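You operate a simulated robot arm through the tools that you are given. There is no shell and no other tool.

Carry out the task below with a simulated robot arm. There is one attempt and no reset: what you move stays moved.

JOB
Bleed the air out of the tall cell from the blue pipe.
Fine: open the pipe's tap, the cell tap and the vent tap fully, watch the cell fill, then close all three; no puddle.

It is judged by the outcome, as a careful person would: the job done as asked, and still so three seconds after it is handed in. It fails if anything else is knocked over, pushed out of place, dropped, spilled or broken.

ROBOT AND FRAMES
A 7-joint arm with a two-finger parallel gripper, fixed in place. Base frame: the origin is on the floor under the middle of its stand, x ahead of it, y to its left, z up; the work surface is at about z = 88. Lengths are in cm, angles in rad, forces in N, time in s.
With the tool pointing down near the work surface it reaches from about 22 to 74 cm from the base axis. Its first joint turns from -2.897 to 2.897 rad. Payload 1.57 kg.
Tool frame: the origin (TCP) lies between the finger pads and is the grasp point; the fingertips stand 3 cm ahead of it; z points along the fingers, y is the line along which they close. Largest opening 11 cm; finger width 2.4, thickness 1.2; the body of the gripper, 4.8 by 11.2 cm, starts 7.8 cm behind the TCP.
Orientation is that of the tool frame in the base frame, as a unit quaternion [w, x, y, z]. With the fingers straight down and closing along the base's y, the tool's x points along the base's -x, its y along +y and its z along -z.

CONTROLS
- The arm moves only by the tool move_arm. Its argument "moves" is text: rows parted by semicolons, each of 7 numbers parted by spaces: the opening in per cent of the stroke, from 0 (shut) to 100 (fully open), then the shift along the tool's x, y, z in cm, then the turn, a rotation vector about the tool's x, y, z in rad. In form: grip x y z rx ry rz; .... A call has 1 to 20 rows; each row is the pose to reach, as a shift and turn from the pose commanded when the call began, along the tool's axes at that moment. A row lasts 0.2 s, in which the tool goes at most 5 cm and 0.15 rad; a call with a longer step from one row to the next is refused whole, and so is a gripper value outside its range. Where a pose cannot be reached the arm comes as near as it can. A force on the tool above 40 N (or 10 N above the force at the start of the call, whichever is more), or a blocked arm, ends the call early, and 0.2 s more pass. Each finger travels about 4.5 cm/s and halts on what it meets, pressing with about 38 N; the grip force reading is that of the motor and also rises with nothing between the fingers. The clock runs only during rows and for 0.2 s after the last one: add rows that repeat a pose to give the fingers time. It gives the time, the measured TCP pose, the force on the tool (base axes), the opening and the grip force at its end, in the units of the frame above (readings bear some noise), with the torque about the TCP (base axes, N m) and any sound that the robot's microphone picked up, and new pictures: "show" is both (left out), scene, wrist or none.
- Cameras (640 x 400 px; columns grow to the right, rows downward): "scene" is fixed at [5.62, 66.33, 158.15]; the picture's right is [-0.71, -0.71, 0.00], its down [-0.32, 0.32, -0.89] and it looks along [0.63, -0.63, -0.46] (base axes); focal length 371 px, centre (320, 200). "wrist" rides on the gripper at [7, 1.6, -14.1] in the tool frame; the picture's right is [-0.23, 0.97, 0.00], its down [-0.85, -0.20, -0.48] and it looks along [-0.47, -0.11, 0.88] (tool axes); focal length 222 px, centre (320, 200). There is no depth. A picture from a camera that has moved, and an enlarged one, comes with that camera's place and axes in the base frame and with its lens. The place of the scene camera against the robot may be out by one fixed shift of up to 2.5 cm in any direction.
- slide_trunk(by): slides the trunk up (or, below 0, down) by that many cm; the arm rides with it, the base frame stays. It gives what a move gives, with no picture.
- inspect(camera, box): a new picture of the part [left, top, right, bottom] of that camera's present view, enlarged. No time passes.
- hand_in(): hands the job in; it is judged then, once.

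Nothing tells you positions but the pictures and the camera data. Unless the task says otherwise, let go and move clear before handing in.

The tools are called after "Request:" by a JSON object that holds its "method" and its "body". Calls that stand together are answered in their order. move_arm: Moves the arm, as the interface text tells. Its arguments: {"type":"object","properties":{"moves":{"type":"string"},"show":{"type":"string","enum":["both","scene","wrist","none"]}},"required":["moves"]} The other tools are called the same way: slide_trunk (by) moves the trunk up or down; inspect (camera, box) takes an enlarged picture of a part of a camera's view; hand_in () hands the job in.

At the start:

```text
time: 0.0
tcp_pos: [27.82, 18.51, 139.54]
tool_rot: [0.0, 0.0, 1.0, 0.0]
force: [-0.4, -0.4, 0.1]
torque: [-0.03, -0.02, 0.03]
gripper_width: 11.0
grip_force: 0.1
trunk travel left (down, up): [-55.0, 4.0]
```

scene: 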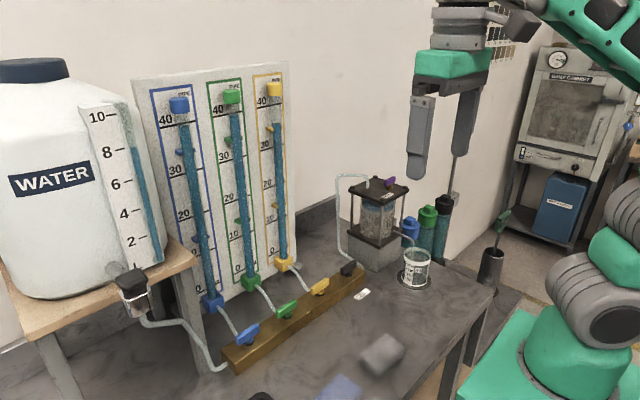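
wrist: 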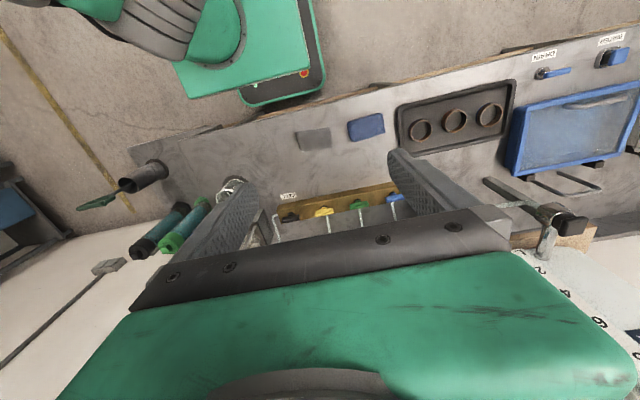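

I see a water tank, three tall standpipes (blue, green, yellow) on a manifold with coloured taps, a black tap near the cell, and a cell with a vent on top. I'll look closer before moving anything.

Request:
{"method": "inspect", "body": {"camera": "scene", "box": [320, 160, 480, 300]}}

Request:
{"method": "inspect", "body": {"camera": "scene", "box": [180, 240, 400, 400]}}

Request:
{"method": "inspect", "body": {"camera": "scene", "box": [130, 60, 310, 190]}}

Request:
{"method": "inspect", "body": {"camera": "wrist", "box": [180, 80, 440, 260]}}

Request:
{"method": "inspect", "body": {"camera": "scene", "box": [80, 240, 240, 380]}}

```text
2.86 times, centred on (400, 230) of scene
camera zoom: at [5.62, 66.33, 158.15], right [-0.71, -0.71, 0.0], down [-0.32, 0.32, -0.89], along [0.63, -0.63, -0.46], focal length 1061 px, centre (91, 114)
```

zoom: 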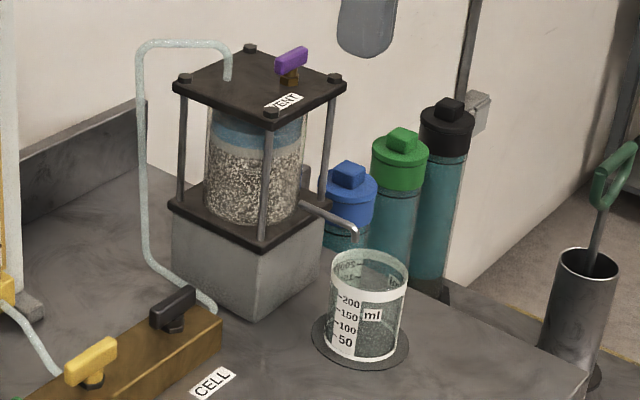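

```text
2.50 times, centred on (290, 320) of scene
camera zoom: at [5.62, 66.33, 158.15], right [-0.71, -0.71, 0.0], down [-0.32, 0.32, -0.89], along [0.63, -0.63, -0.46], focal length 928 px, centre (395, -100)
```

zoom: 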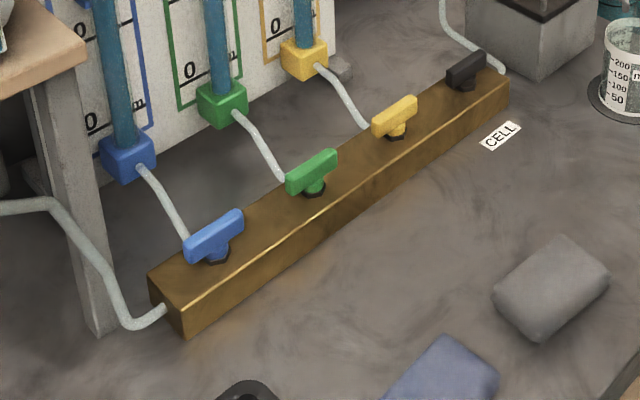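

```text
3.08 times, centred on (220, 125) of scene
camera zoom: at [5.62, 66.33, 158.15], right [-0.71, -0.71, 0.0], down [-0.32, 0.32, -0.89], along [0.63, -0.63, -0.46], focal length 1142 px, centre (628, 431)
```

zoom: 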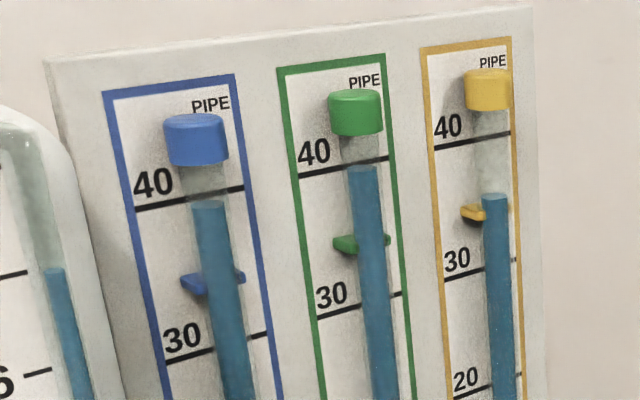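

```text
2.22 times, centred on (310, 170) of wrist
camera zoom: at [20.87, 19.99, 153.71], right [0.23, 0.97, 0.0], down [0.85, -0.2, 0.48], along [0.47, -0.11, -0.88], focal length 494 px, centre (342, 267)
```

zoom: 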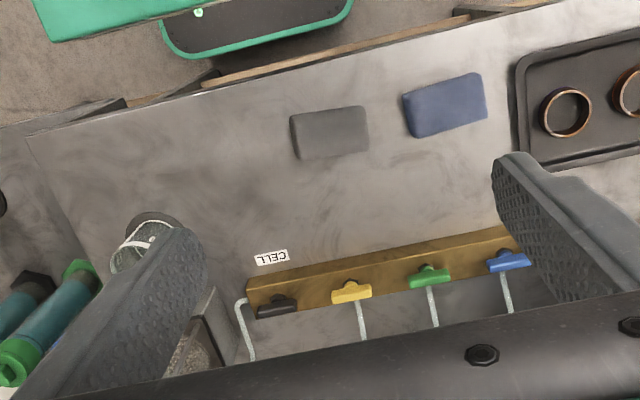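

```text
2.86 times, centred on (160, 310) of scene
camera zoom: at [5.62, 66.33, 158.15], right [-0.71, -0.71, 0.0], down [-0.32, 0.32, -0.89], along [0.63, -0.63, -0.46], focal length 1061 px, centre (777, -114)
```

zoom: 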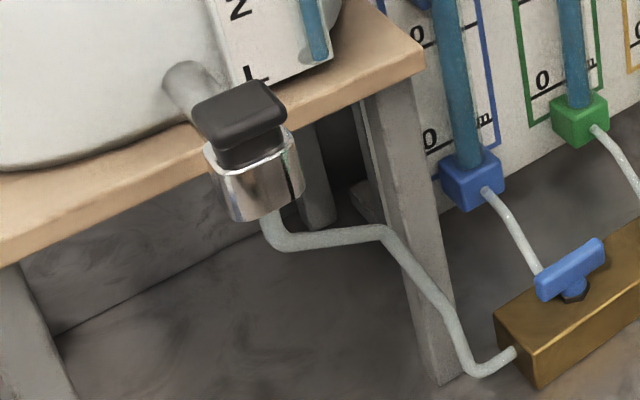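

The manifold bar lies along y at about x = 58. The taps are roughly at y = 36 (blue), 25 (green), 14 (yellow) and 4 (black, cell), and the vent is on the cell lid near (58, -14, 115). I'll bring the hand above the blue tap for a closer look.

Request:
{"method": "move_arm", "body": {"moves": "100 -4 2 3 0 0 0; 100 -8 4 6 0 0 0; 100 -12 6.5 9 0 0 0; 100 -16 9 12 0 0 0; 100 -20 11 15 0 0 0; 100 -22 13 18 0 0 0; 100 -24 15 20 0 0 0; 100 -24 15 20 0 0 0"}}

```text
refused: row 1 steps farther than a row can; nothing moved
```

The first row was too long a step, so I'll send the same move in smaller steps.

Request:
{"method": "move_arm", "body": {"moves": "100 -3 2 2 0 0 0; 100 -6 4 4 0 0 0; 100 -9 6 7 0 0 0; 100 -12 8 10 0 0 0; 100 -15 10 13 0 0 0; 100 -18 12 16 0 0 0; 100 -21 14 18 0 0 0; 100 -24 16 20 0 0 0; 100 -24 16 20 0 0 0"}}

```text
time: 2.0
tcp_pos: [52.21, 34.32, 119.71]
tool_rot: [0.0, 0.0, 1.0, 0.0]
force: [0.4, 0.3, 0.0]
torque: [-0.01, 0.03, 0.0]
gripper_width: 11.0
grip_force: 0.1
trunk travel left (down, up): [-55.0, 4.0]
camera wrist: at [45.32, 35.95, 133.84], right [0.23, 0.97, 0.0], down [0.85, -0.2, 0.48], along [0.47, -0.11, -0.88], focal length 222 px, centre (320, 200)
```

scene: 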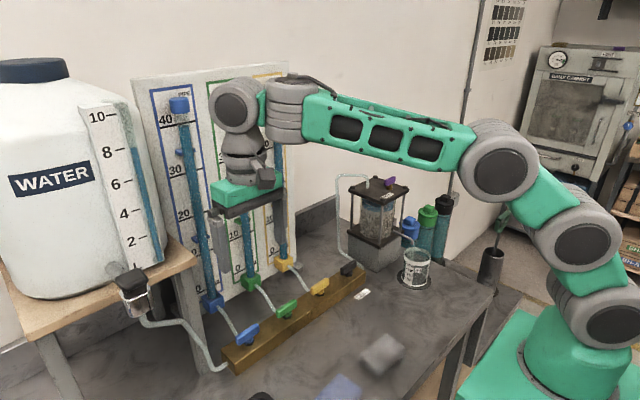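
wrist: 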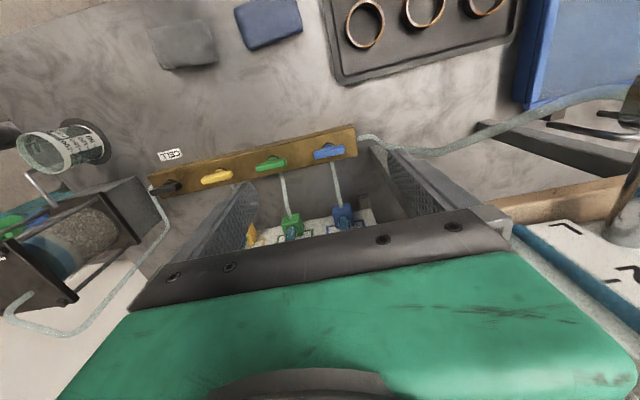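

The view is good now, so I'll zoom in on the taps.

Request:
{"method": "inspect", "body": {"camera": "wrist", "box": [220, 110, 380, 210]}}

Request:
{"method": "inspect", "body": {"camera": "wrist", "box": [130, 130, 290, 230]}}

Request:
{"method": "inspect", "body": {"camera": "scene", "box": [210, 300, 310, 370]}}

Request:
{"method": "inspect", "body": {"camera": "scene", "box": [340, 165, 420, 220]}}

Request:
{"method": "inspect", "body": {"camera": "scene", "box": [290, 250, 390, 320]}}

```text
4.00 times, centred on (300, 160) of wrist
camera zoom: at [45.32, 35.95, 133.84], right [0.23, 0.97, 0.0], down [0.85, -0.2, 0.48], along [0.47, -0.11, -0.88], focal length 888 px, centre (400, 360)
```

zoom: 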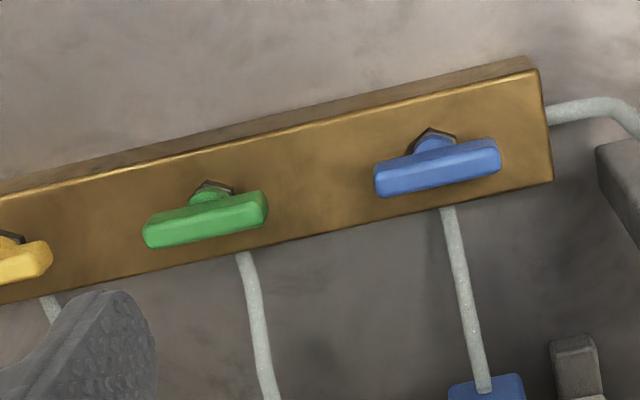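

```text
4.00 times, centred on (210, 180) of wrist
camera zoom: at [45.32, 35.95, 133.84], right [0.23, 0.97, 0.0], down [0.85, -0.2, 0.48], along [0.47, -0.11, -0.88], focal length 888 px, centre (760, 280)
```

zoom: 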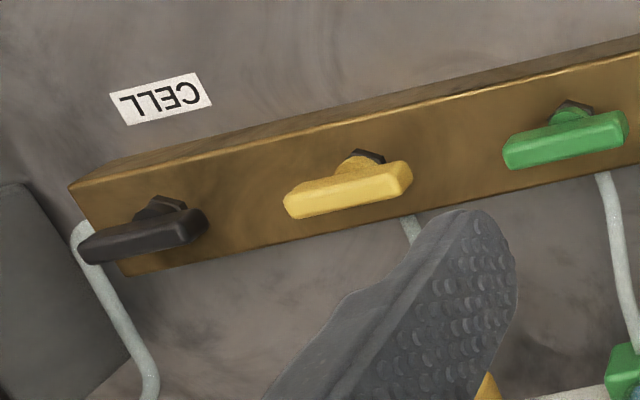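

```text
5.71 times, centred on (260, 335) of scene
camera zoom: at [5.62, 66.33, 158.15], right [-0.71, -0.71, 0.0], down [-0.32, 0.32, -0.89], along [0.63, -0.63, -0.46], focal length 2121 px, centre (663, -571)
```

zoom: 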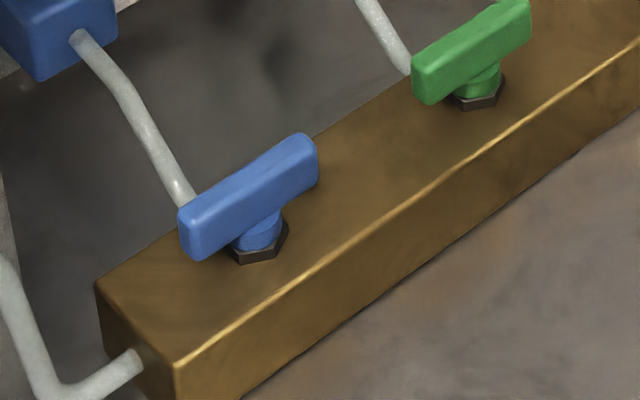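

```text
7.27 times, centred on (380, 192) of scene
camera zoom: at [5.62, 66.33, 158.15], right [-0.71, -0.71, 0.0], down [-0.32, 0.32, -0.89], along [0.63, -0.63, -0.46], focal length 2700 px, centre (-116, 254)
```

zoom: 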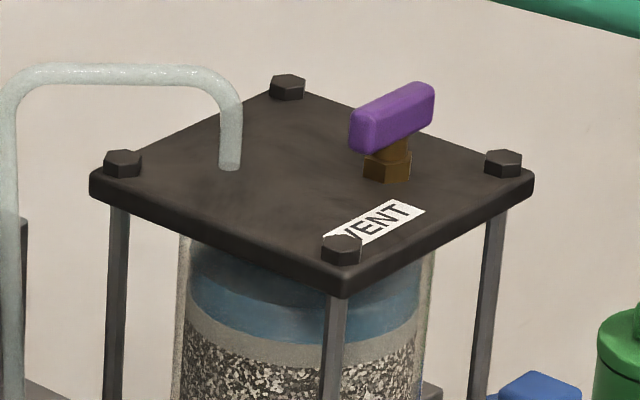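

```text
5.71 times, centred on (340, 285) of scene
camera zoom: at [5.62, 66.33, 158.15], right [-0.71, -0.71, 0.0], down [-0.32, 0.32, -0.89], along [0.63, -0.63, -0.46], focal length 2121 px, centre (206, -286)
```

zoom: 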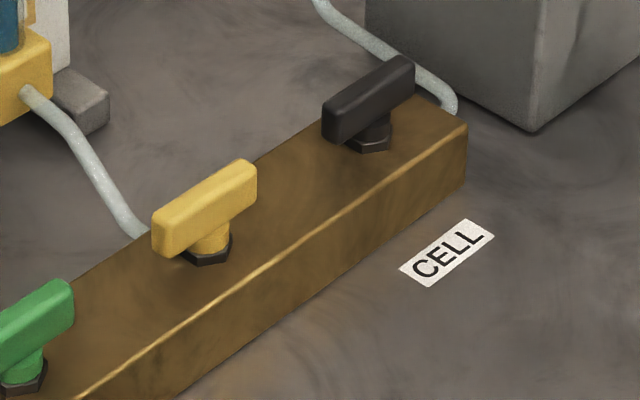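

All four handles lie along the bar, which means closed. I'll turn the tool 90° so the fingers close along x, and come above the blue tap.

Request:
{"method": "move_arm", "body": {"moves": "100 -0.5 0 0.5 0 0 -0.14; 100 -1 0.1 1 0 0 -0.28; 100 -1.5 0.2 1.5 0 0 -0.42; 100 -2 0.3 2 0 0 -0.56; 100 -2.5 0.4 2.5 0 0 -0.70; 100 -3 0.5 3 0 0 -0.84; 100 -3.5 0.6 3.5 0 0 -0.98; 100 -4 0.7 4 0 0 -1.12; 100 -4.4 0.8 4.5 0 0 -1.26; 100 -4.6 0.8 5 0 0 -1.40; 100 -4.6 0.8 5.5 0 0 -1.5; 100 -4.6 0.8 6 0 0 -1.5708; 100 -4.6 0.8 6 0 0 -1.5708"}}

```text
time: 4.8
tcp_pos: [56.42, 35.32, 113.43]
tool_rot: [-0.001, 0.708, -0.707, 0.0]
force: [0.3, -0.1, 0.0]
torque: [0.03, -0.02, 0.02]
gripper_width: 10.99
grip_force: 0.1
trunk travel left (down, up): [-55.0, 4.0]
camera wrist: at [54.84, 28.19, 127.61], right [-0.97, 0.23, 0.0], down [0.2, 0.86, 0.48], along [0.11, 0.47, -0.88], focal length 222 px, centre (320, 200)
```

scene: 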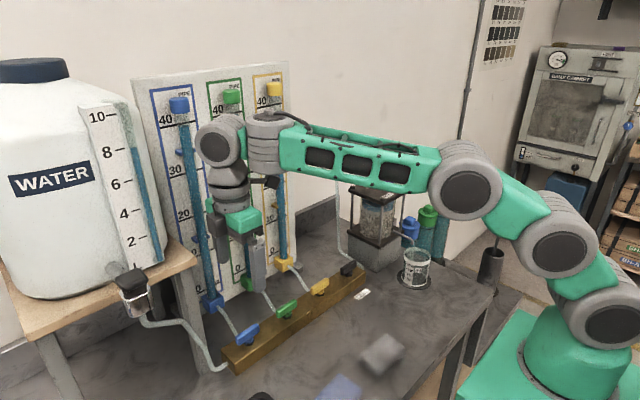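
wrist: 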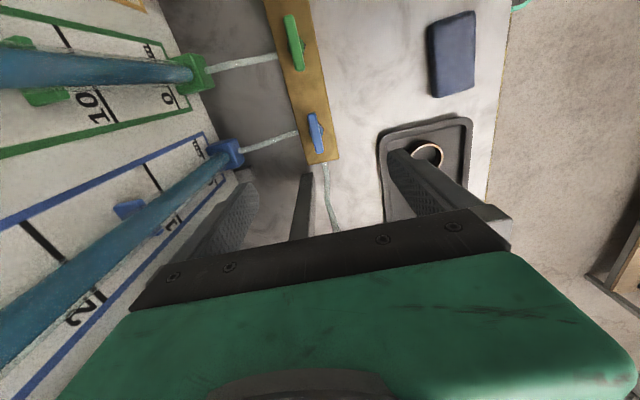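

Request:
{"method": "inspect", "body": {"camera": "wrist", "box": [260, 90, 380, 165]}}

Request:
{"method": "inspect", "body": {"camera": "wrist", "box": [240, 0, 360, 75]}}

```text
5.33 times, centred on (320, 128) of wrist
camera zoom: at [54.84, 28.19, 127.61], right [-0.97, 0.23, 0.0], down [0.2, 0.86, 0.48], along [0.11, 0.47, -0.88], focal length 1185 px, centre (320, 587)
```

zoom: 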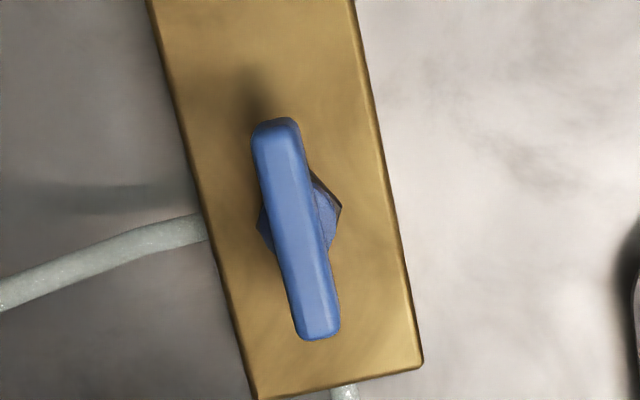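

```text
5.33 times, centred on (300, 38) of wrist
camera zoom: at [54.84, 28.19, 127.61], right [-0.97, 0.23, 0.0], down [0.2, 0.86, 0.48], along [0.11, 0.47, -0.88], focal length 1185 px, centre (427, 1067)
```

zoom: 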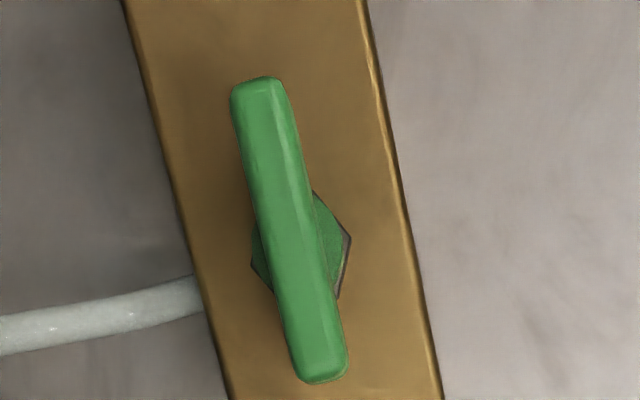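

The blue handle is about 1.1 cm thick, with its centre near (57.1, 34.9) and its top at about z = 95. The bar top is at about z = 92. I'll narrow the fingers and lower to just above the handle to check alignment.

Request:
{"method": "move_arm", "body": {"moves": "35 0.2 -0.3 2.5 0 0 0; 35 0.42 -0.68 5 0 0 0; 35 0.42 -0.68 7.5 0 0 0; 35 0.42 -0.68 9.5 0 0 0; 35 0.42 -0.68 11.5 0 0 0; 35 0.42 -0.68 13 0 0 0; 35 0.42 -0.68 13 0 0 0; 35 0.42 -0.68 13 0 0 0"}}

Request:
{"method": "inspect", "body": {"camera": "wrist", "box": [240, 130, 400, 230]}}

Request:
{"method": "inspect", "body": {"camera": "scene", "box": [190, 270, 310, 370]}}

```text
time: 6.6
tcp_pos: [57.2, 34.68, 100.48]
tool_rot: [0.0, 0.707, -0.707, -0.001]
force: [0.5, -0.7, -0.2]
torque: [-0.02, 0.02, 0.03]
gripper_width: 3.84
grip_force: 0.1
trunk travel left (down, up): [-55.0, 4.0]
camera wrist: at [55.6, 27.57, 114.56], right [-0.97, 0.23, 0.0], down [0.2, 0.85, 0.48], along [0.11, 0.47, -0.88], focal length 222 px, centre (320, 200)
```

scene: 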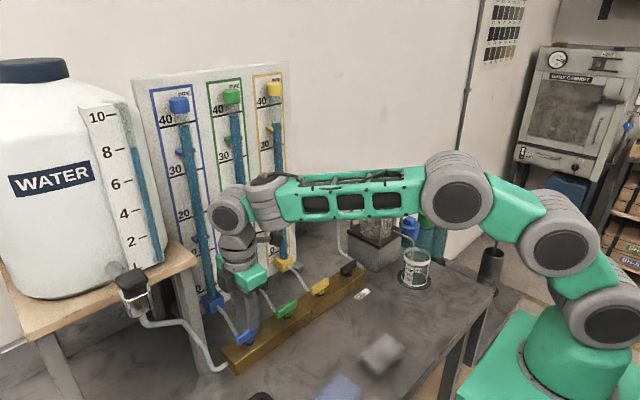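
wrist: 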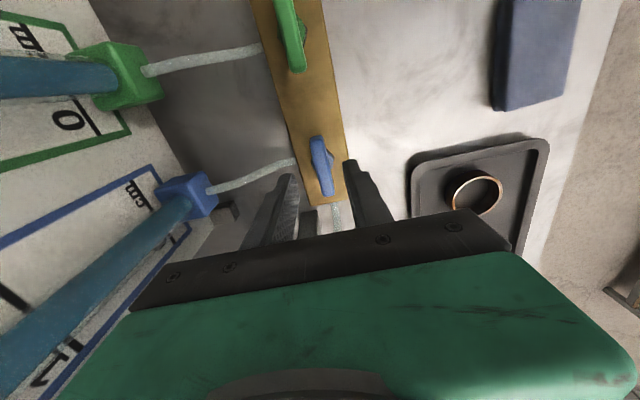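

```text
4.00 times, centred on (320, 180) of wrist
camera zoom: at [55.6, 27.57, 114.56], right [-0.97, 0.23, 0.0], down [0.2, 0.85, 0.48], along [0.11, 0.47, -0.88], focal length 888 px, centre (320, 280)
```

zoom: 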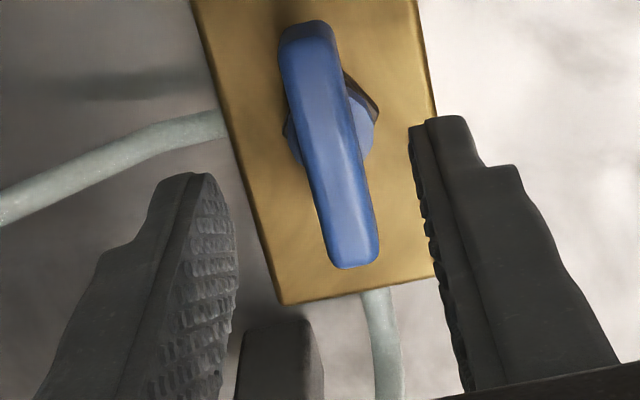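

```text
4.00 times, centred on (250, 320) of scene
camera zoom: at [5.62, 66.33, 158.15], right [-0.71, -0.71, 0.0], down [-0.32, 0.32, -0.89], along [0.63, -0.63, -0.46], focal length 1485 px, centre (600, -280)
```

zoom: 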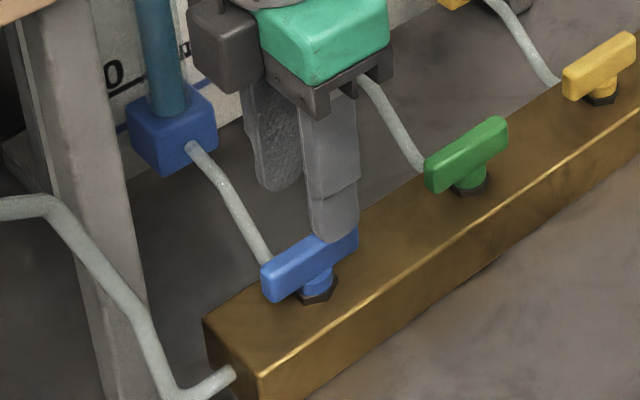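

The fingers straddle the handle well. I'll descend and grip it.

Request:
{"method": "move_arm", "body": {"moves": "35 0.1 0 1.5 0 0 0; 35 0.1 0 3 0 0 0; 35 0.1 0 3.9 0 0 0; 35 0.1 0 3.9 0 0 0; 0 0.1 0 3.9 0 0 0; 0 0.1 0 3.9 0 0 0; 0 0.1 0 3.9 0 0 0"}}

Request:
{"method": "inspect", "body": {"camera": "wrist", "box": [240, 130, 400, 230]}}

Request:
{"method": "inspect", "body": {"camera": "scene", "box": [190, 270, 310, 370]}}

```text
time: 8.2
tcp_pos: [57.01, 34.59, 96.59]
tool_rot: [0.001, 0.707, -0.707, 0.0]
force: [-5.9, -1.2, -0.7]
torque: [-0.18, 0.09, 0.01]
gripper_width: 1.27
grip_force: 26.3
trunk travel left (down, up): [-55.0, 4.0]
camera wrist: at [55.44, 27.56, 110.68], right [-0.97, 0.23, 0.0], down [0.2, 0.86, 0.48], along [0.11, 0.47, -0.88], focal length 222 px, centre (320, 200)
```

scene: 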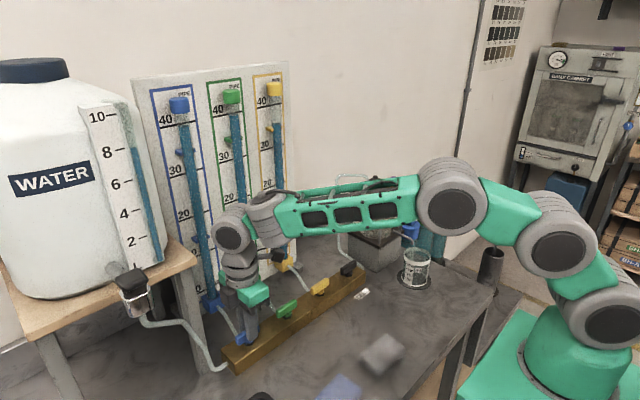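
wrist: 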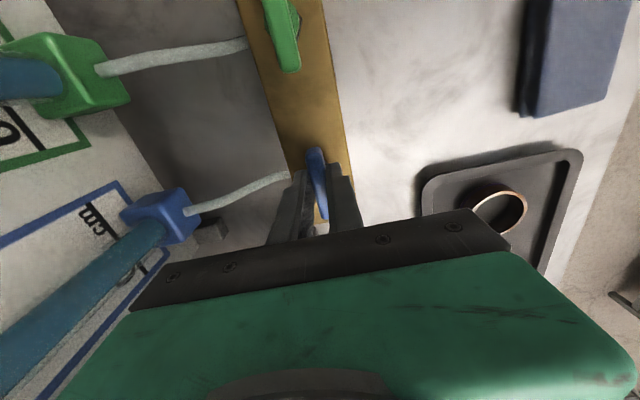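

```text
4.00 times, centred on (320, 180) of wrist
camera zoom: at [55.44, 27.56, 110.68], right [-0.97, 0.23, 0.0], down [0.2, 0.86, 0.48], along [0.11, 0.47, -0.88], focal length 888 px, centre (320, 280)
```

zoom: 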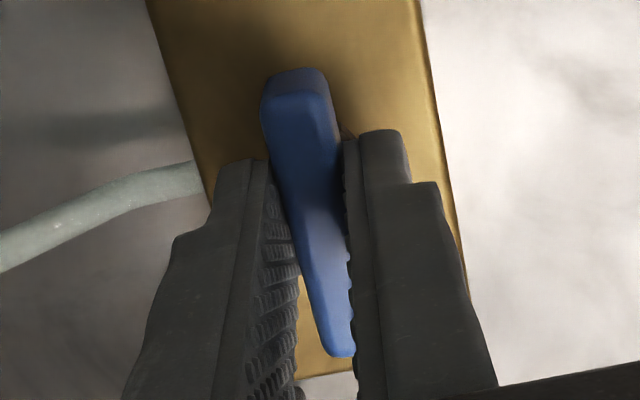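

```text
4.00 times, centred on (250, 320) of scene
camera zoom: at [5.62, 66.33, 158.15], right [-0.71, -0.71, 0.0], down [-0.32, 0.32, -0.89], along [0.63, -0.63, -0.46], focal length 1485 px, centre (600, -280)
```

zoom: 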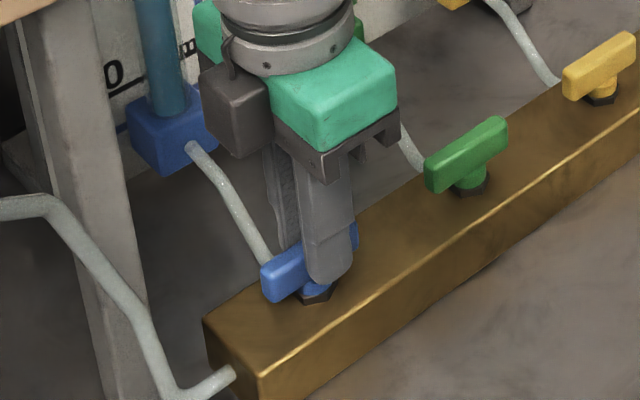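

The handle is gripped, with a width of 1.27 cm. I'll test the turning direction gently with a small clockwise turn (from above) and watch the torque.

Request:
{"method": "move_arm", "body": {"moves": "0 0 0 0 0 0 0.06; 0 0 0 0 0 0 0.12; 0 0 0 0 0 0 0.18", "show": "wrist"}}

```text
time: 9.0
tcp_pos: [57.07, 34.63, 96.6]
tool_rot: [-0.001, -0.64, 0.768, 0.0]
force: [-7.8, -2.8, -6.9]
torque: [0.08, -0.2, 1.05]
gripper_width: 1.69
grip_force: 32.0
trunk travel left (down, up): [-55.0, 4.0]
camera wrist: at [54.21, 28.0, 110.69], right [-0.92, 0.4, 0.0], down [0.35, 0.81, 0.48], along [0.19, 0.44, -0.88], focal length 222 px, centre (320, 200)
```

wrist: 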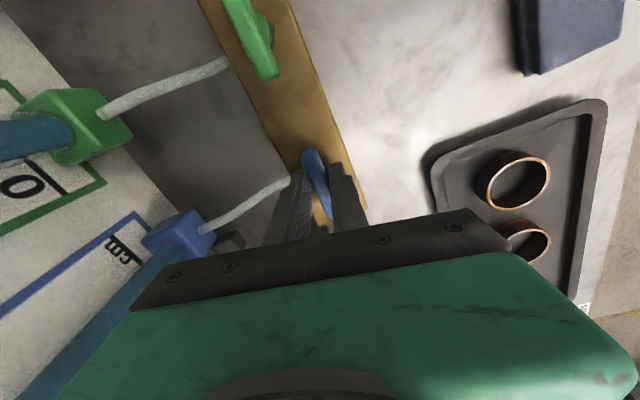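

The fingers twisted on the handle with 1 N·m and it didn't move, so clockwise is the stop. I'll turn back and try counterclockwise.

Request:
{"method": "move_arm", "body": {"moves": "0 0 0 0 0 0 -0.1; 0 0 0 0 0 0 -0.18; 0 0 0 0 0 0 -0.24; 0 0 0 0 0 0 -0.30; 0 0 0 0 0 0 -0.36", "show": "wrist"}}

```text
time: 10.2
tcp_pos: [57.06, 34.76, 96.6]
tool_rot: [0.0, 0.768, -0.641, 0.0]
force: [-4.8, 2.8, -8.5]
torque: [0.69, 0.13, 0.04]
gripper_width: 1.29
grip_force: 29.4
trunk travel left (down, up): [-55.0, 4.0]
camera wrist: at [56.75, 27.52, 110.7], right [-1.0, 0.05, 0.0], down [0.04, 0.88, 0.48], along [0.02, 0.48, -0.88], focal length 222 px, centre (320, 200)
```

wrist: 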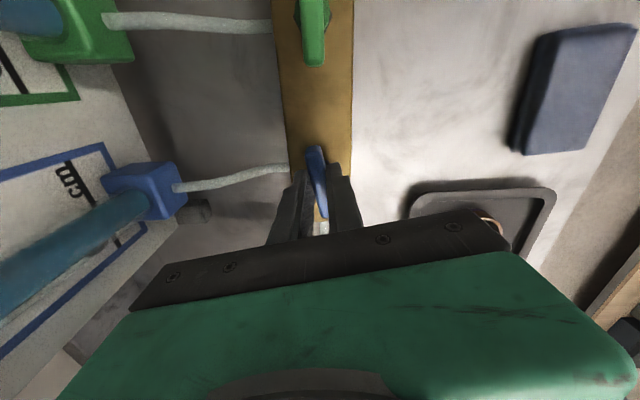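

The handle turns counterclockwise with the width and torque staying low. I'll continue opening.

Request:
{"method": "move_arm", "body": {"moves": "0 0 0 0 0 0 -0.12; 0 0 0 0 0 0 -0.24; 0 0 0 0 0 0 -0.36; 0 0 0 0 0 0 -0.48; 0 0 0 0 0 0 -0.6; 0 0 0 0 0 0 -0.7", "show": "both"}}

```text
time: 11.6
tcp_pos: [57.19, 34.85, 96.62]
tool_rot: [0.001, 0.941, -0.338, 0.0]
force: [3.6, 4.0, -17.4]
torque: [-0.21, -0.64, 0.0]
gripper_width: 1.27
grip_force: 29.3
trunk travel left (down, up): [-55.0, 4.0]
camera wrist: at [61.59, 29.06, 110.7], right [-0.8, -0.61, 0.0], down [-0.53, 0.7, 0.48], along [-0.29, 0.38, -0.88], focal length 222 px, centre (320, 200)
```

scene: 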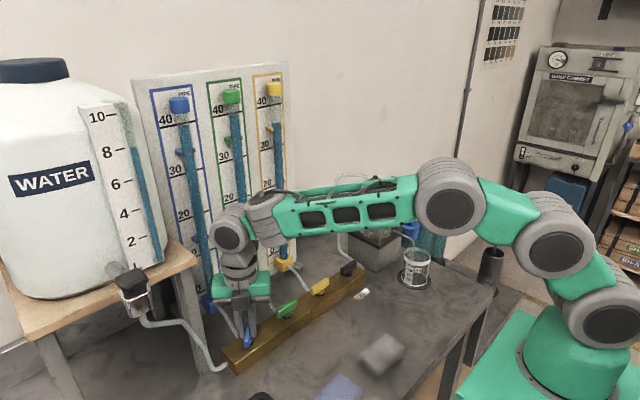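
wrist: 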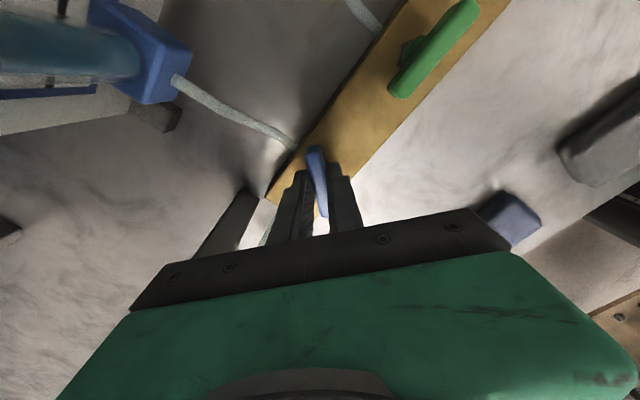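

It's about halfway. A small downward pull of about 17 N is building up, so I'll ease the tool down slightly as I continue.

Request:
{"method": "move_arm", "body": {"moves": "0 0 0 0.05 0 0 -0.1; 0 0 0 0.1 0 0 -0.2; 0 0 0 0.1 0 0 -0.3; 0 0 0 0.1 0 0 -0.4", "show": "wrist"}}

```text
time: 12.6
tcp_pos: [57.23, 34.87, 96.53]
tool_rot: [0.0, 0.99, -0.143, 0.001]
force: [10.0, 15.6, -10.6]
torque: [0.44, 0.46, -0.03]
gripper_width: 1.31
grip_force: 29.4
trunk travel left (down, up): [-55.0, 4.0]
camera wrist: at [63.48, 31.27, 110.71], right [-0.49, -0.87, 0.0], down [-0.76, 0.43, 0.48], along [-0.41, 0.24, -0.88], focal length 222 px, centre (320, 200)
```

wrist: 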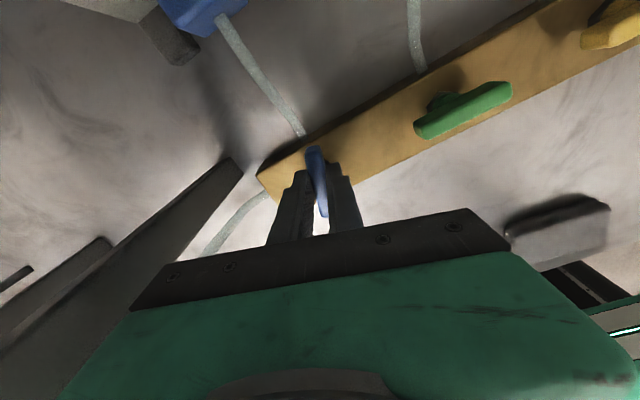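

Request:
{"method": "move_arm", "body": {"moves": "0 0.1 -0.19 0 0 0 0; 0 0.1 -0.19 0 0 0 -0.1; 0 0.1 -0.19 0 0 0 -0.2; 0 0.1 -0.19 0 0 0 -0.3; 0 0.1 -0.19 0 0 0 -0.33", "show": "both"}}

Request:
{"method": "inspect", "body": {"camera": "wrist", "box": [240, 110, 400, 210]}}

Request:
{"method": "inspect", "body": {"camera": "scene", "box": [190, 270, 310, 370]}}

```text
time: 13.8
tcp_pos: [57.29, 35.03, 96.54]
tool_rot: [0.0, 1.0, 0.02, 0.001]
force: [1.4, 13.1, 0.8]
torque: [0.51, 0.23, -0.84]
gripper_width: 1.34
grip_force: 30.2
trunk travel left (down, up): [-55.0, 4.0]
camera wrist: at [64.32, 33.56, 110.71], right [-0.19, -0.98, 0.0], down [-0.86, 0.17, 0.48], along [-0.47, 0.09, -0.88], focal length 222 px, centre (320, 200)
```

scene: 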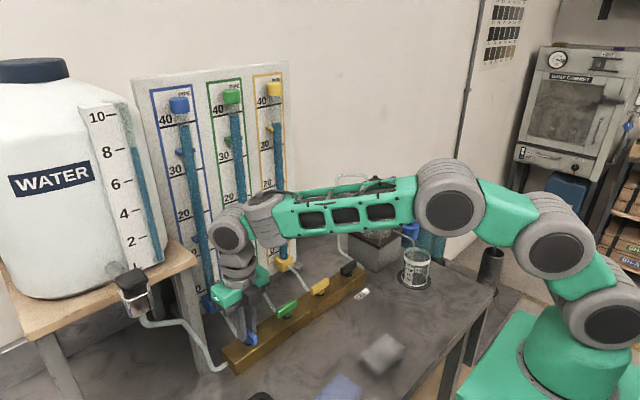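
wrist: 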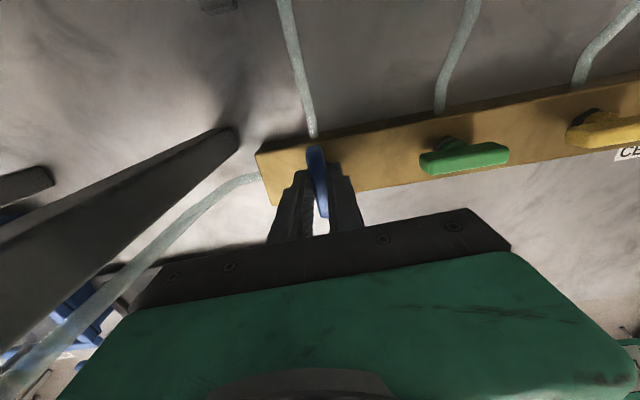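

```text
4.00 times, centred on (320, 160) of wrist
camera zoom: at [64.32, 33.56, 110.71], right [-0.19, -0.98, 0.0], down [-0.86, 0.17, 0.48], along [-0.47, 0.09, -0.88], focal length 888 px, centre (320, 360)
```

zoom: 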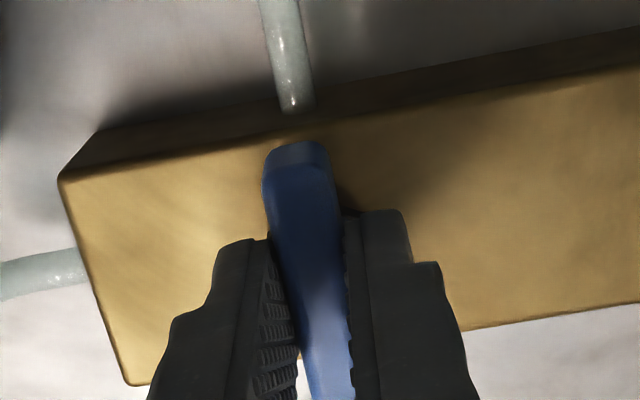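

```text
4.00 times, centred on (250, 320) of scene
camera zoom: at [5.62, 66.33, 158.15], right [-0.71, -0.71, 0.0], down [-0.32, 0.32, -0.89], along [0.63, -0.63, -0.46], focal length 1485 px, centre (600, -280)
```

zoom: 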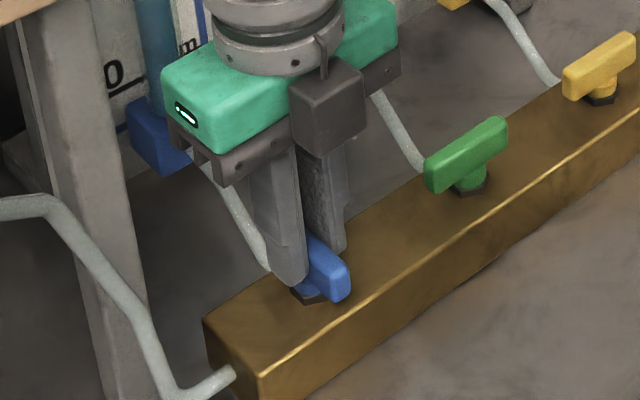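

The blue tap is fully open: the handle lies across the bar and the torque rose at the stop. I'll release it, lift clear and check the handle.

Request:
{"method": "move_arm", "body": {"moves": "0 0 0 0 0 0 0.04; 30 0 0 0 0 0 0.04; 30 0 0 0 0 0 0.04; 35 0 0 0 0 0 0.04; 35 0 0 -2 0 0 0.04; 35 0 0 -5 0 0 0.04; 35 0 0 -9 0 0 0.04; 35 0 0 -13 0 0 0.04; 35 0 0 -13 0 0 0.04", "show": "both"}}

Request:
{"method": "inspect", "body": {"camera": "wrist", "box": [240, 110, 400, 210]}}

Request:
{"method": "inspect", "body": {"camera": "scene", "box": [190, 270, 310, 370]}}

Request:
{"method": "inspect", "body": {"camera": "scene", "box": [320, 160, 480, 300]}}

```text
time: 15.8
tcp_pos: [57.1, 35.11, 109.79]
tool_rot: [0.0, 1.0, 0.0, -0.001]
force: [-0.2, 0.3, -0.5]
torque: [0.0, -0.01, 0.02]
gripper_width: 3.86
grip_force: 0.1
trunk travel left (down, up): [-55.0, 4.0]
camera wrist: at [64.19, 33.35, 123.94], right [-0.23, -0.97, 0.0], down [-0.85, 0.2, 0.48], along [-0.47, 0.11, -0.88], focal length 222 px, centre (320, 200)
```

scene: 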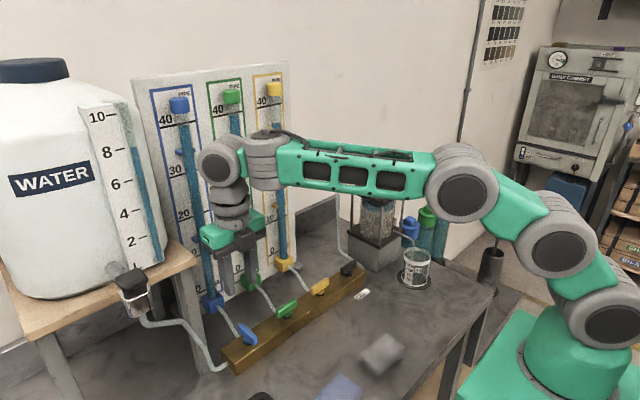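
wrist: 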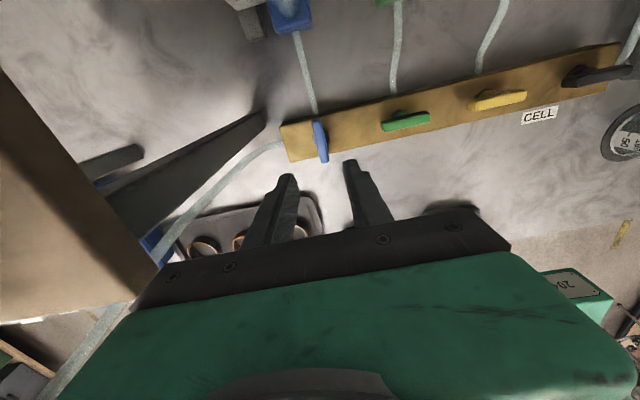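

```text
4.00 times, centred on (320, 160) of wrist
camera zoom: at [64.19, 33.35, 123.94], right [-0.23, -0.97, 0.0], down [-0.85, 0.2, 0.48], along [-0.47, 0.11, -0.88], focal length 888 px, centre (320, 360)
```

zoom: 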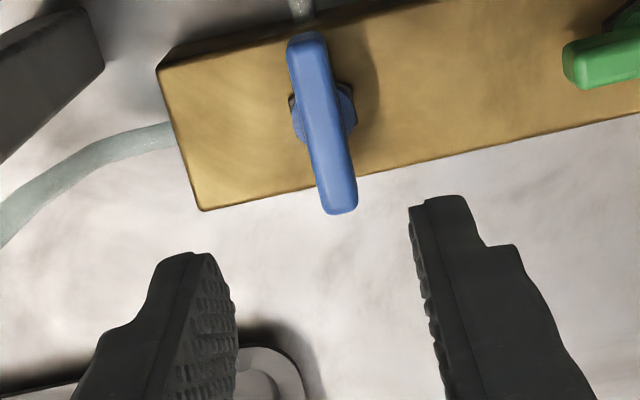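

```text
4.00 times, centred on (250, 320) of scene
camera zoom: at [5.62, 66.33, 158.15], right [-0.71, -0.71, 0.0], down [-0.32, 0.32, -0.89], along [0.63, -0.63, -0.46], focal length 1485 px, centre (600, -280)
```

zoom: 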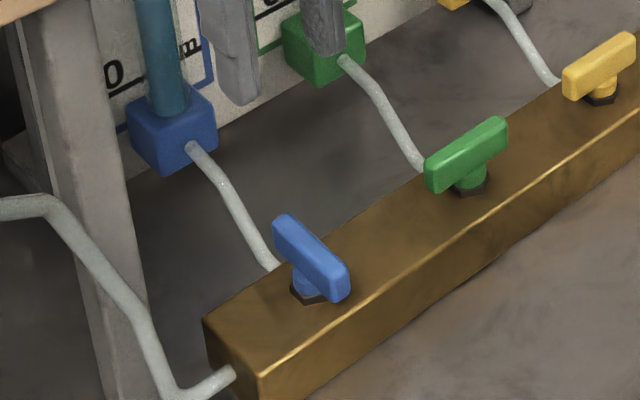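

```text
2.86 times, centred on (400, 230) of scene
camera zoom: at [5.62, 66.33, 158.15], right [-0.71, -0.71, 0.0], down [-0.32, 0.32, -0.89], along [0.63, -0.63, -0.46], focal length 1061 px, centre (91, 114)
```

zoom: 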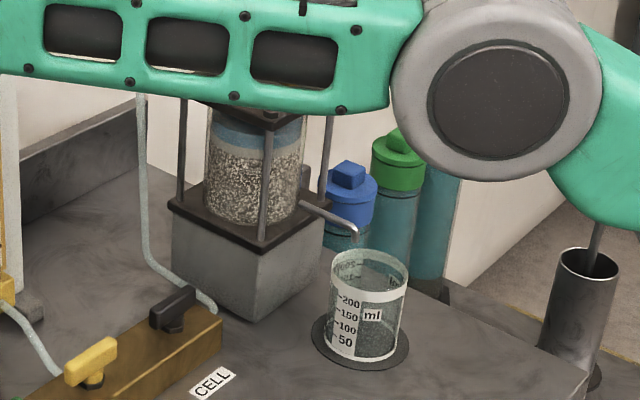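

Blue is open, with its handle along x and its axis at about (57.0, 35.0). The cell tap should be near (57.1, 2.9). Before opening it I'll survey the cell tap and the vent, so little time passes between opening those two.

Request:
{"method": "move_arm", "body": {"moves": "35 0 2 -1 0 0 0.1; 35 0 4.5 -2 0 0 0.22; 35 0 7 -3 0 0 0.35; 35 0 10 -3.5 0 0 0.49; 35 0 13 -3.5 0 0 0.63; 35 0 16 -3.5 0 0 0.77; 35 -0.1 19 -3.5 0 0 0.91; 35 -0.1 22 -3.5 0 0 1.05; 35 -0.15 25 -3.5 0 0 1.19; 35 -0.15 28 -3.5 0 0 1.33; 35 -0.15 30.5 -3.5 0 0 1.47; 35 -0.15 31.9 -3.5 0 0 1.5708; 35 -0.15 31.9 -3.5 0 0 1.5708; 35 -0.15 31.9 -3.5 0 0 1.5708", "show": "both"}}

Request:
{"method": "inspect", "body": {"camera": "wrist", "box": [240, 90, 400, 190]}}

```text
time: 18.8
tcp_pos: [57.03, 2.78, 112.96]
tool_rot: [0.0, -0.707, 0.707, 0.0]
force: [1.0, 0.0, -0.1]
torque: [-0.01, 0.0, -0.03]
gripper_width: 3.85
grip_force: 0.1
trunk travel left (down, up): [-55.0, 4.0]
camera wrist: at [55.33, -4.23, 127.07], right [-0.97, 0.23, 0.0], down [0.2, 0.85, 0.48], along [0.11, 0.47, -0.88], focal length 222 px, centre (320, 200)
```

scene: 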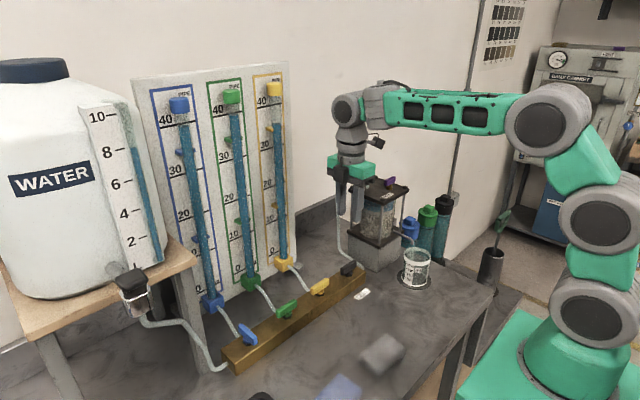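
wrist: 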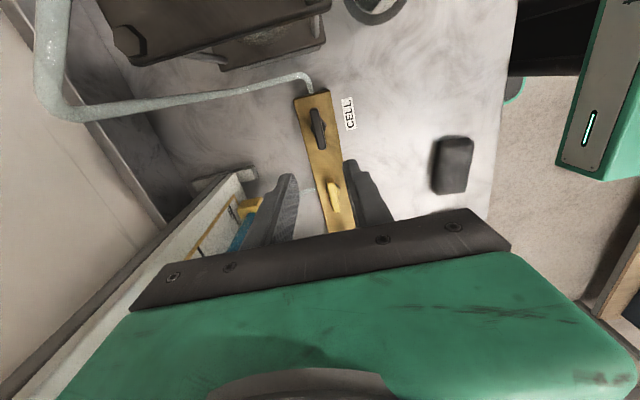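

```text
4.00 times, centred on (320, 140) of wrist
camera zoom: at [55.33, -4.23, 127.07], right [-0.97, 0.23, 0.0], down [0.2, 0.85, 0.48], along [0.11, 0.47, -0.88], focal length 888 px, centre (320, 440)
```

zoom: 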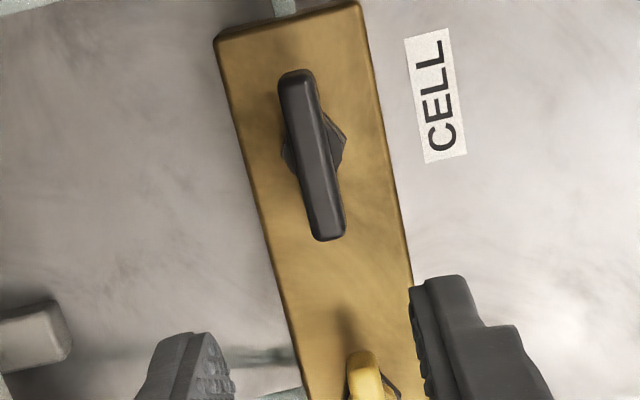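

The cell tap's centre is at about (57.0, 2.0). Next I'll go up and over the cell to survey the vent tap.

Request:
{"method": "move_arm", "body": {"moves": "35 0 0 -4.5 0 0 0; 35 0 0 -9 0 0 0; 35 2 0 -13 0 0 0; 35 5 0 -16 0 0 0; 35 9 0 -17 0 0 0; 35 13 0 -17 0 0 0; 35 16.5 0 -17 0 0 0; 35 18 0 -17 0 0 0; 35 18 0 -17 0 0 0; 35 18 0 -17 0 0 0", "show": "both"}}

Request:
{"method": "inspect", "body": {"camera": "wrist", "box": [220, 90, 380, 190]}}

Request:
{"method": "inspect", "body": {"camera": "scene", "box": [320, 160, 480, 300]}}

```text
time: 21.0
tcp_pos: [57.2, -15.24, 130.21]
tool_rot: [0.001, -0.707, 0.708, -0.001]
force: [0.5, -0.5, 0.0]
torque: [0.0, 0.03, 0.02]
gripper_width: 3.87
grip_force: 0.0
trunk travel left (down, up): [-55.0, 4.0]
camera wrist: at [55.58, -22.19, 144.35], right [-0.97, 0.23, 0.0], down [0.2, 0.85, 0.48], along [0.11, 0.47, -0.88], focal length 222 px, centre (320, 200)
```

scene: 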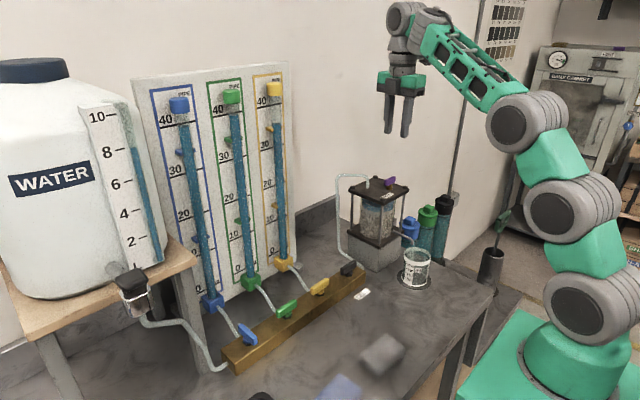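
wrist: 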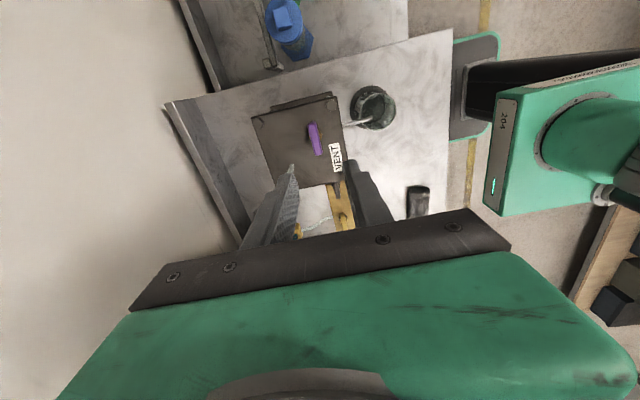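

```text
4.00 times, centred on (300, 140) of wrist
camera zoom: at [55.58, -22.19, 144.35], right [-0.97, 0.23, 0.0], down [0.2, 0.85, 0.48], along [0.11, 0.47, -0.88], focal length 888 px, centre (400, 440)
```

zoom: 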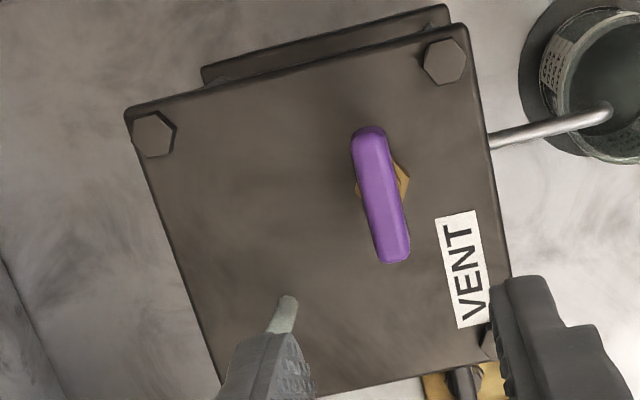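

```text
2.86 times, centred on (400, 230) of scene
camera zoom: at [5.62, 66.33, 158.15], right [-0.71, -0.71, 0.0], down [-0.32, 0.32, -0.89], along [0.63, -0.63, -0.46], focal length 1061 px, centre (91, 114)
```

zoom: 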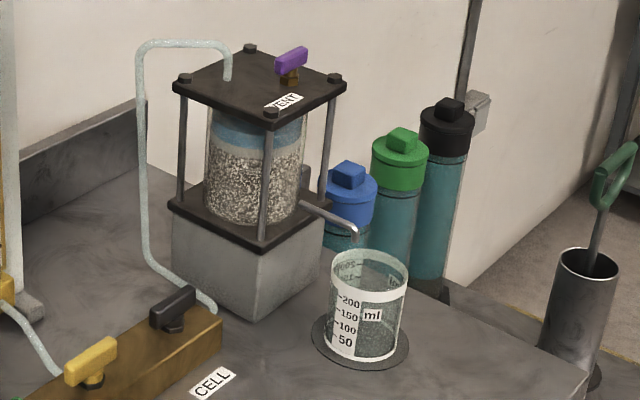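

The vent handle's centre is at about (57.75, -15.6), with its top at about z = 115.6, and it lies along y (closed). The tube enters the lid at about (62.2, -11.8), so I must keep clear of it. I'll test in free air that the wrist can turn the full 90° counterclockwise here.

Request:
{"method": "move_arm", "body": {"moves": "35 0 0 0 0 0 -0.14; 35 0 0 0 0 0 -0.28; 35 0 0 0 0 0 -0.42; 35 0 0 0 0 0 -0.56; 35 0 0 0 0 0 -0.7; 35 0 0 0 0 0 -0.84; 35 0 0 0 0 0 -0.98; 35 0 0 0 0 0 -1.12; 35 0 0 0 0 0 -1.26; 35 0 0 0 0 0 -1.4; 35 0 0 0 0 0 -1.54; 35 0 0 0 0 0 -1.63; 35 0 0 0 0 0 -1.63", "show": "both"}}

Request:
{"method": "inspect", "body": {"camera": "wrist", "box": [220, 90, 380, 190]}}

```text
time: 23.8
tcp_pos: [53.88, -13.59, 122.37]
tool_rot: [0.001, 1.0, 0.03, 0.0]
force: [0.3, 0.3, -0.2]
torque: [0.02, -0.01, 0.01]
gripper_width: 3.85
grip_force: 0.2
out of reach, approached as far as the arm can: row 9, 10, 11, 12, 13
trunk travel left (down, up): [-55.0, 4.0]
camera wrist: at [60.89, -14.88, 136.56], right [-0.17, -0.99, 0.0], down [-0.87, 0.15, 0.48], along [-0.47, 0.08, -0.88], focal length 222 px, centre (320, 200)
```

scene: 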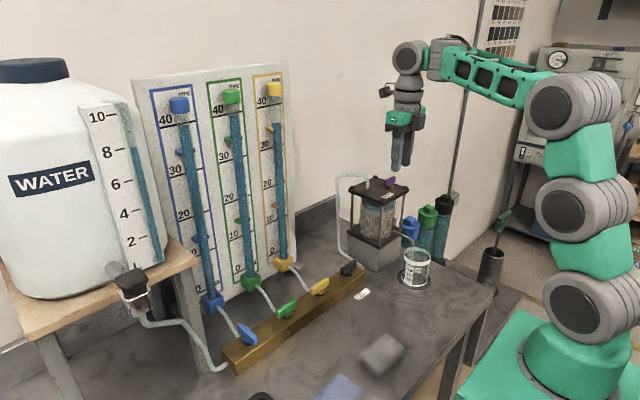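
wrist: 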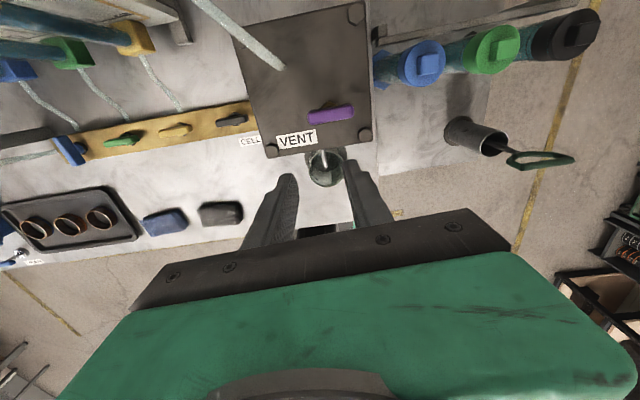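

```text
4.00 times, centred on (300, 140) of wrist
camera zoom: at [60.89, -14.88, 136.56], right [-0.17, -0.99, 0.0], down [-0.87, 0.15, 0.48], along [-0.47, 0.08, -0.88], focal length 888 px, centre (400, 440)
```

zoom: 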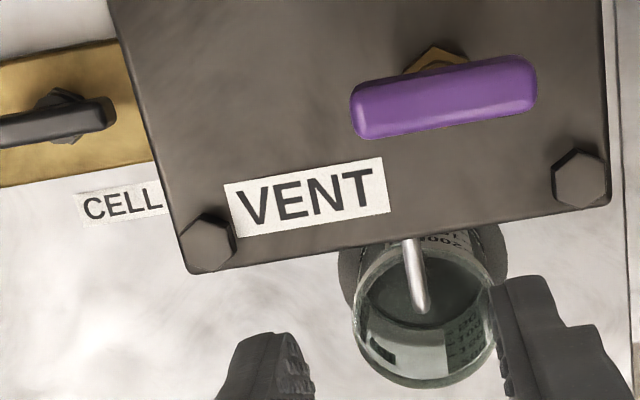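

The wrist runs out of range there: joint 7 hits its limit and the arm shifted instead. So for the cell tap and vent I'll use the opposite grip, from +90° to 0, which turns the same way within range. First I'll unwind the wrist in free air.

Request:
{"method": "move_arm", "body": {"moves": "35 0 0 0 0 0 0.14; 35 0 0 0 0 0 0.28; 35 0 0 0 0 0 0.42; 35 0 0 0 0 0 0.56; 35 0 0 0 0 0 0.7; 35 0 0 0 0 0 0.84; 35 0 0 0 0 0 0.98; 35 0 0 0 0 0 1.12; 35 0 0 0 0 0 1.26; 35 0 0 0 0 0 1.4; 35 0 0 0 0 0 1.54; 35 0 0 0 0 0 1.68; 35 0 0 0 0 0 1.82; 35 0 0 0 0 0 1.96; 35 0 0 0 0 0 2.1; 35 0 0 0 0 0 2.24; 35 0 0 0 0 0 2.38; 35 0 0 0 0 0 2.52; 35 0 0 0 0 0 2.66; 35 0 0 0 0 0 2.8", "show": "scene"}}

```text
time: 28.0
tcp_pos: [53.49, -13.43, 122.37]
tool_rot: [-0.001, -0.198, 0.98, 0.0]
force: [0.0, 0.2, 0.0]
torque: [-0.01, 0.02, -0.01]
gripper_width: 3.83
grip_force: 0.1
trunk travel left (down, up): [-55.0, 4.0]
```

scene: 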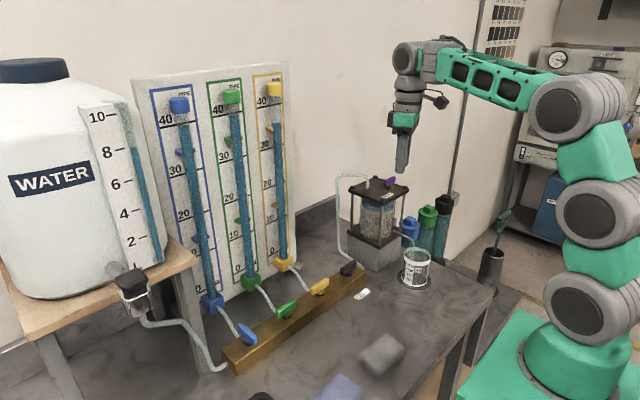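

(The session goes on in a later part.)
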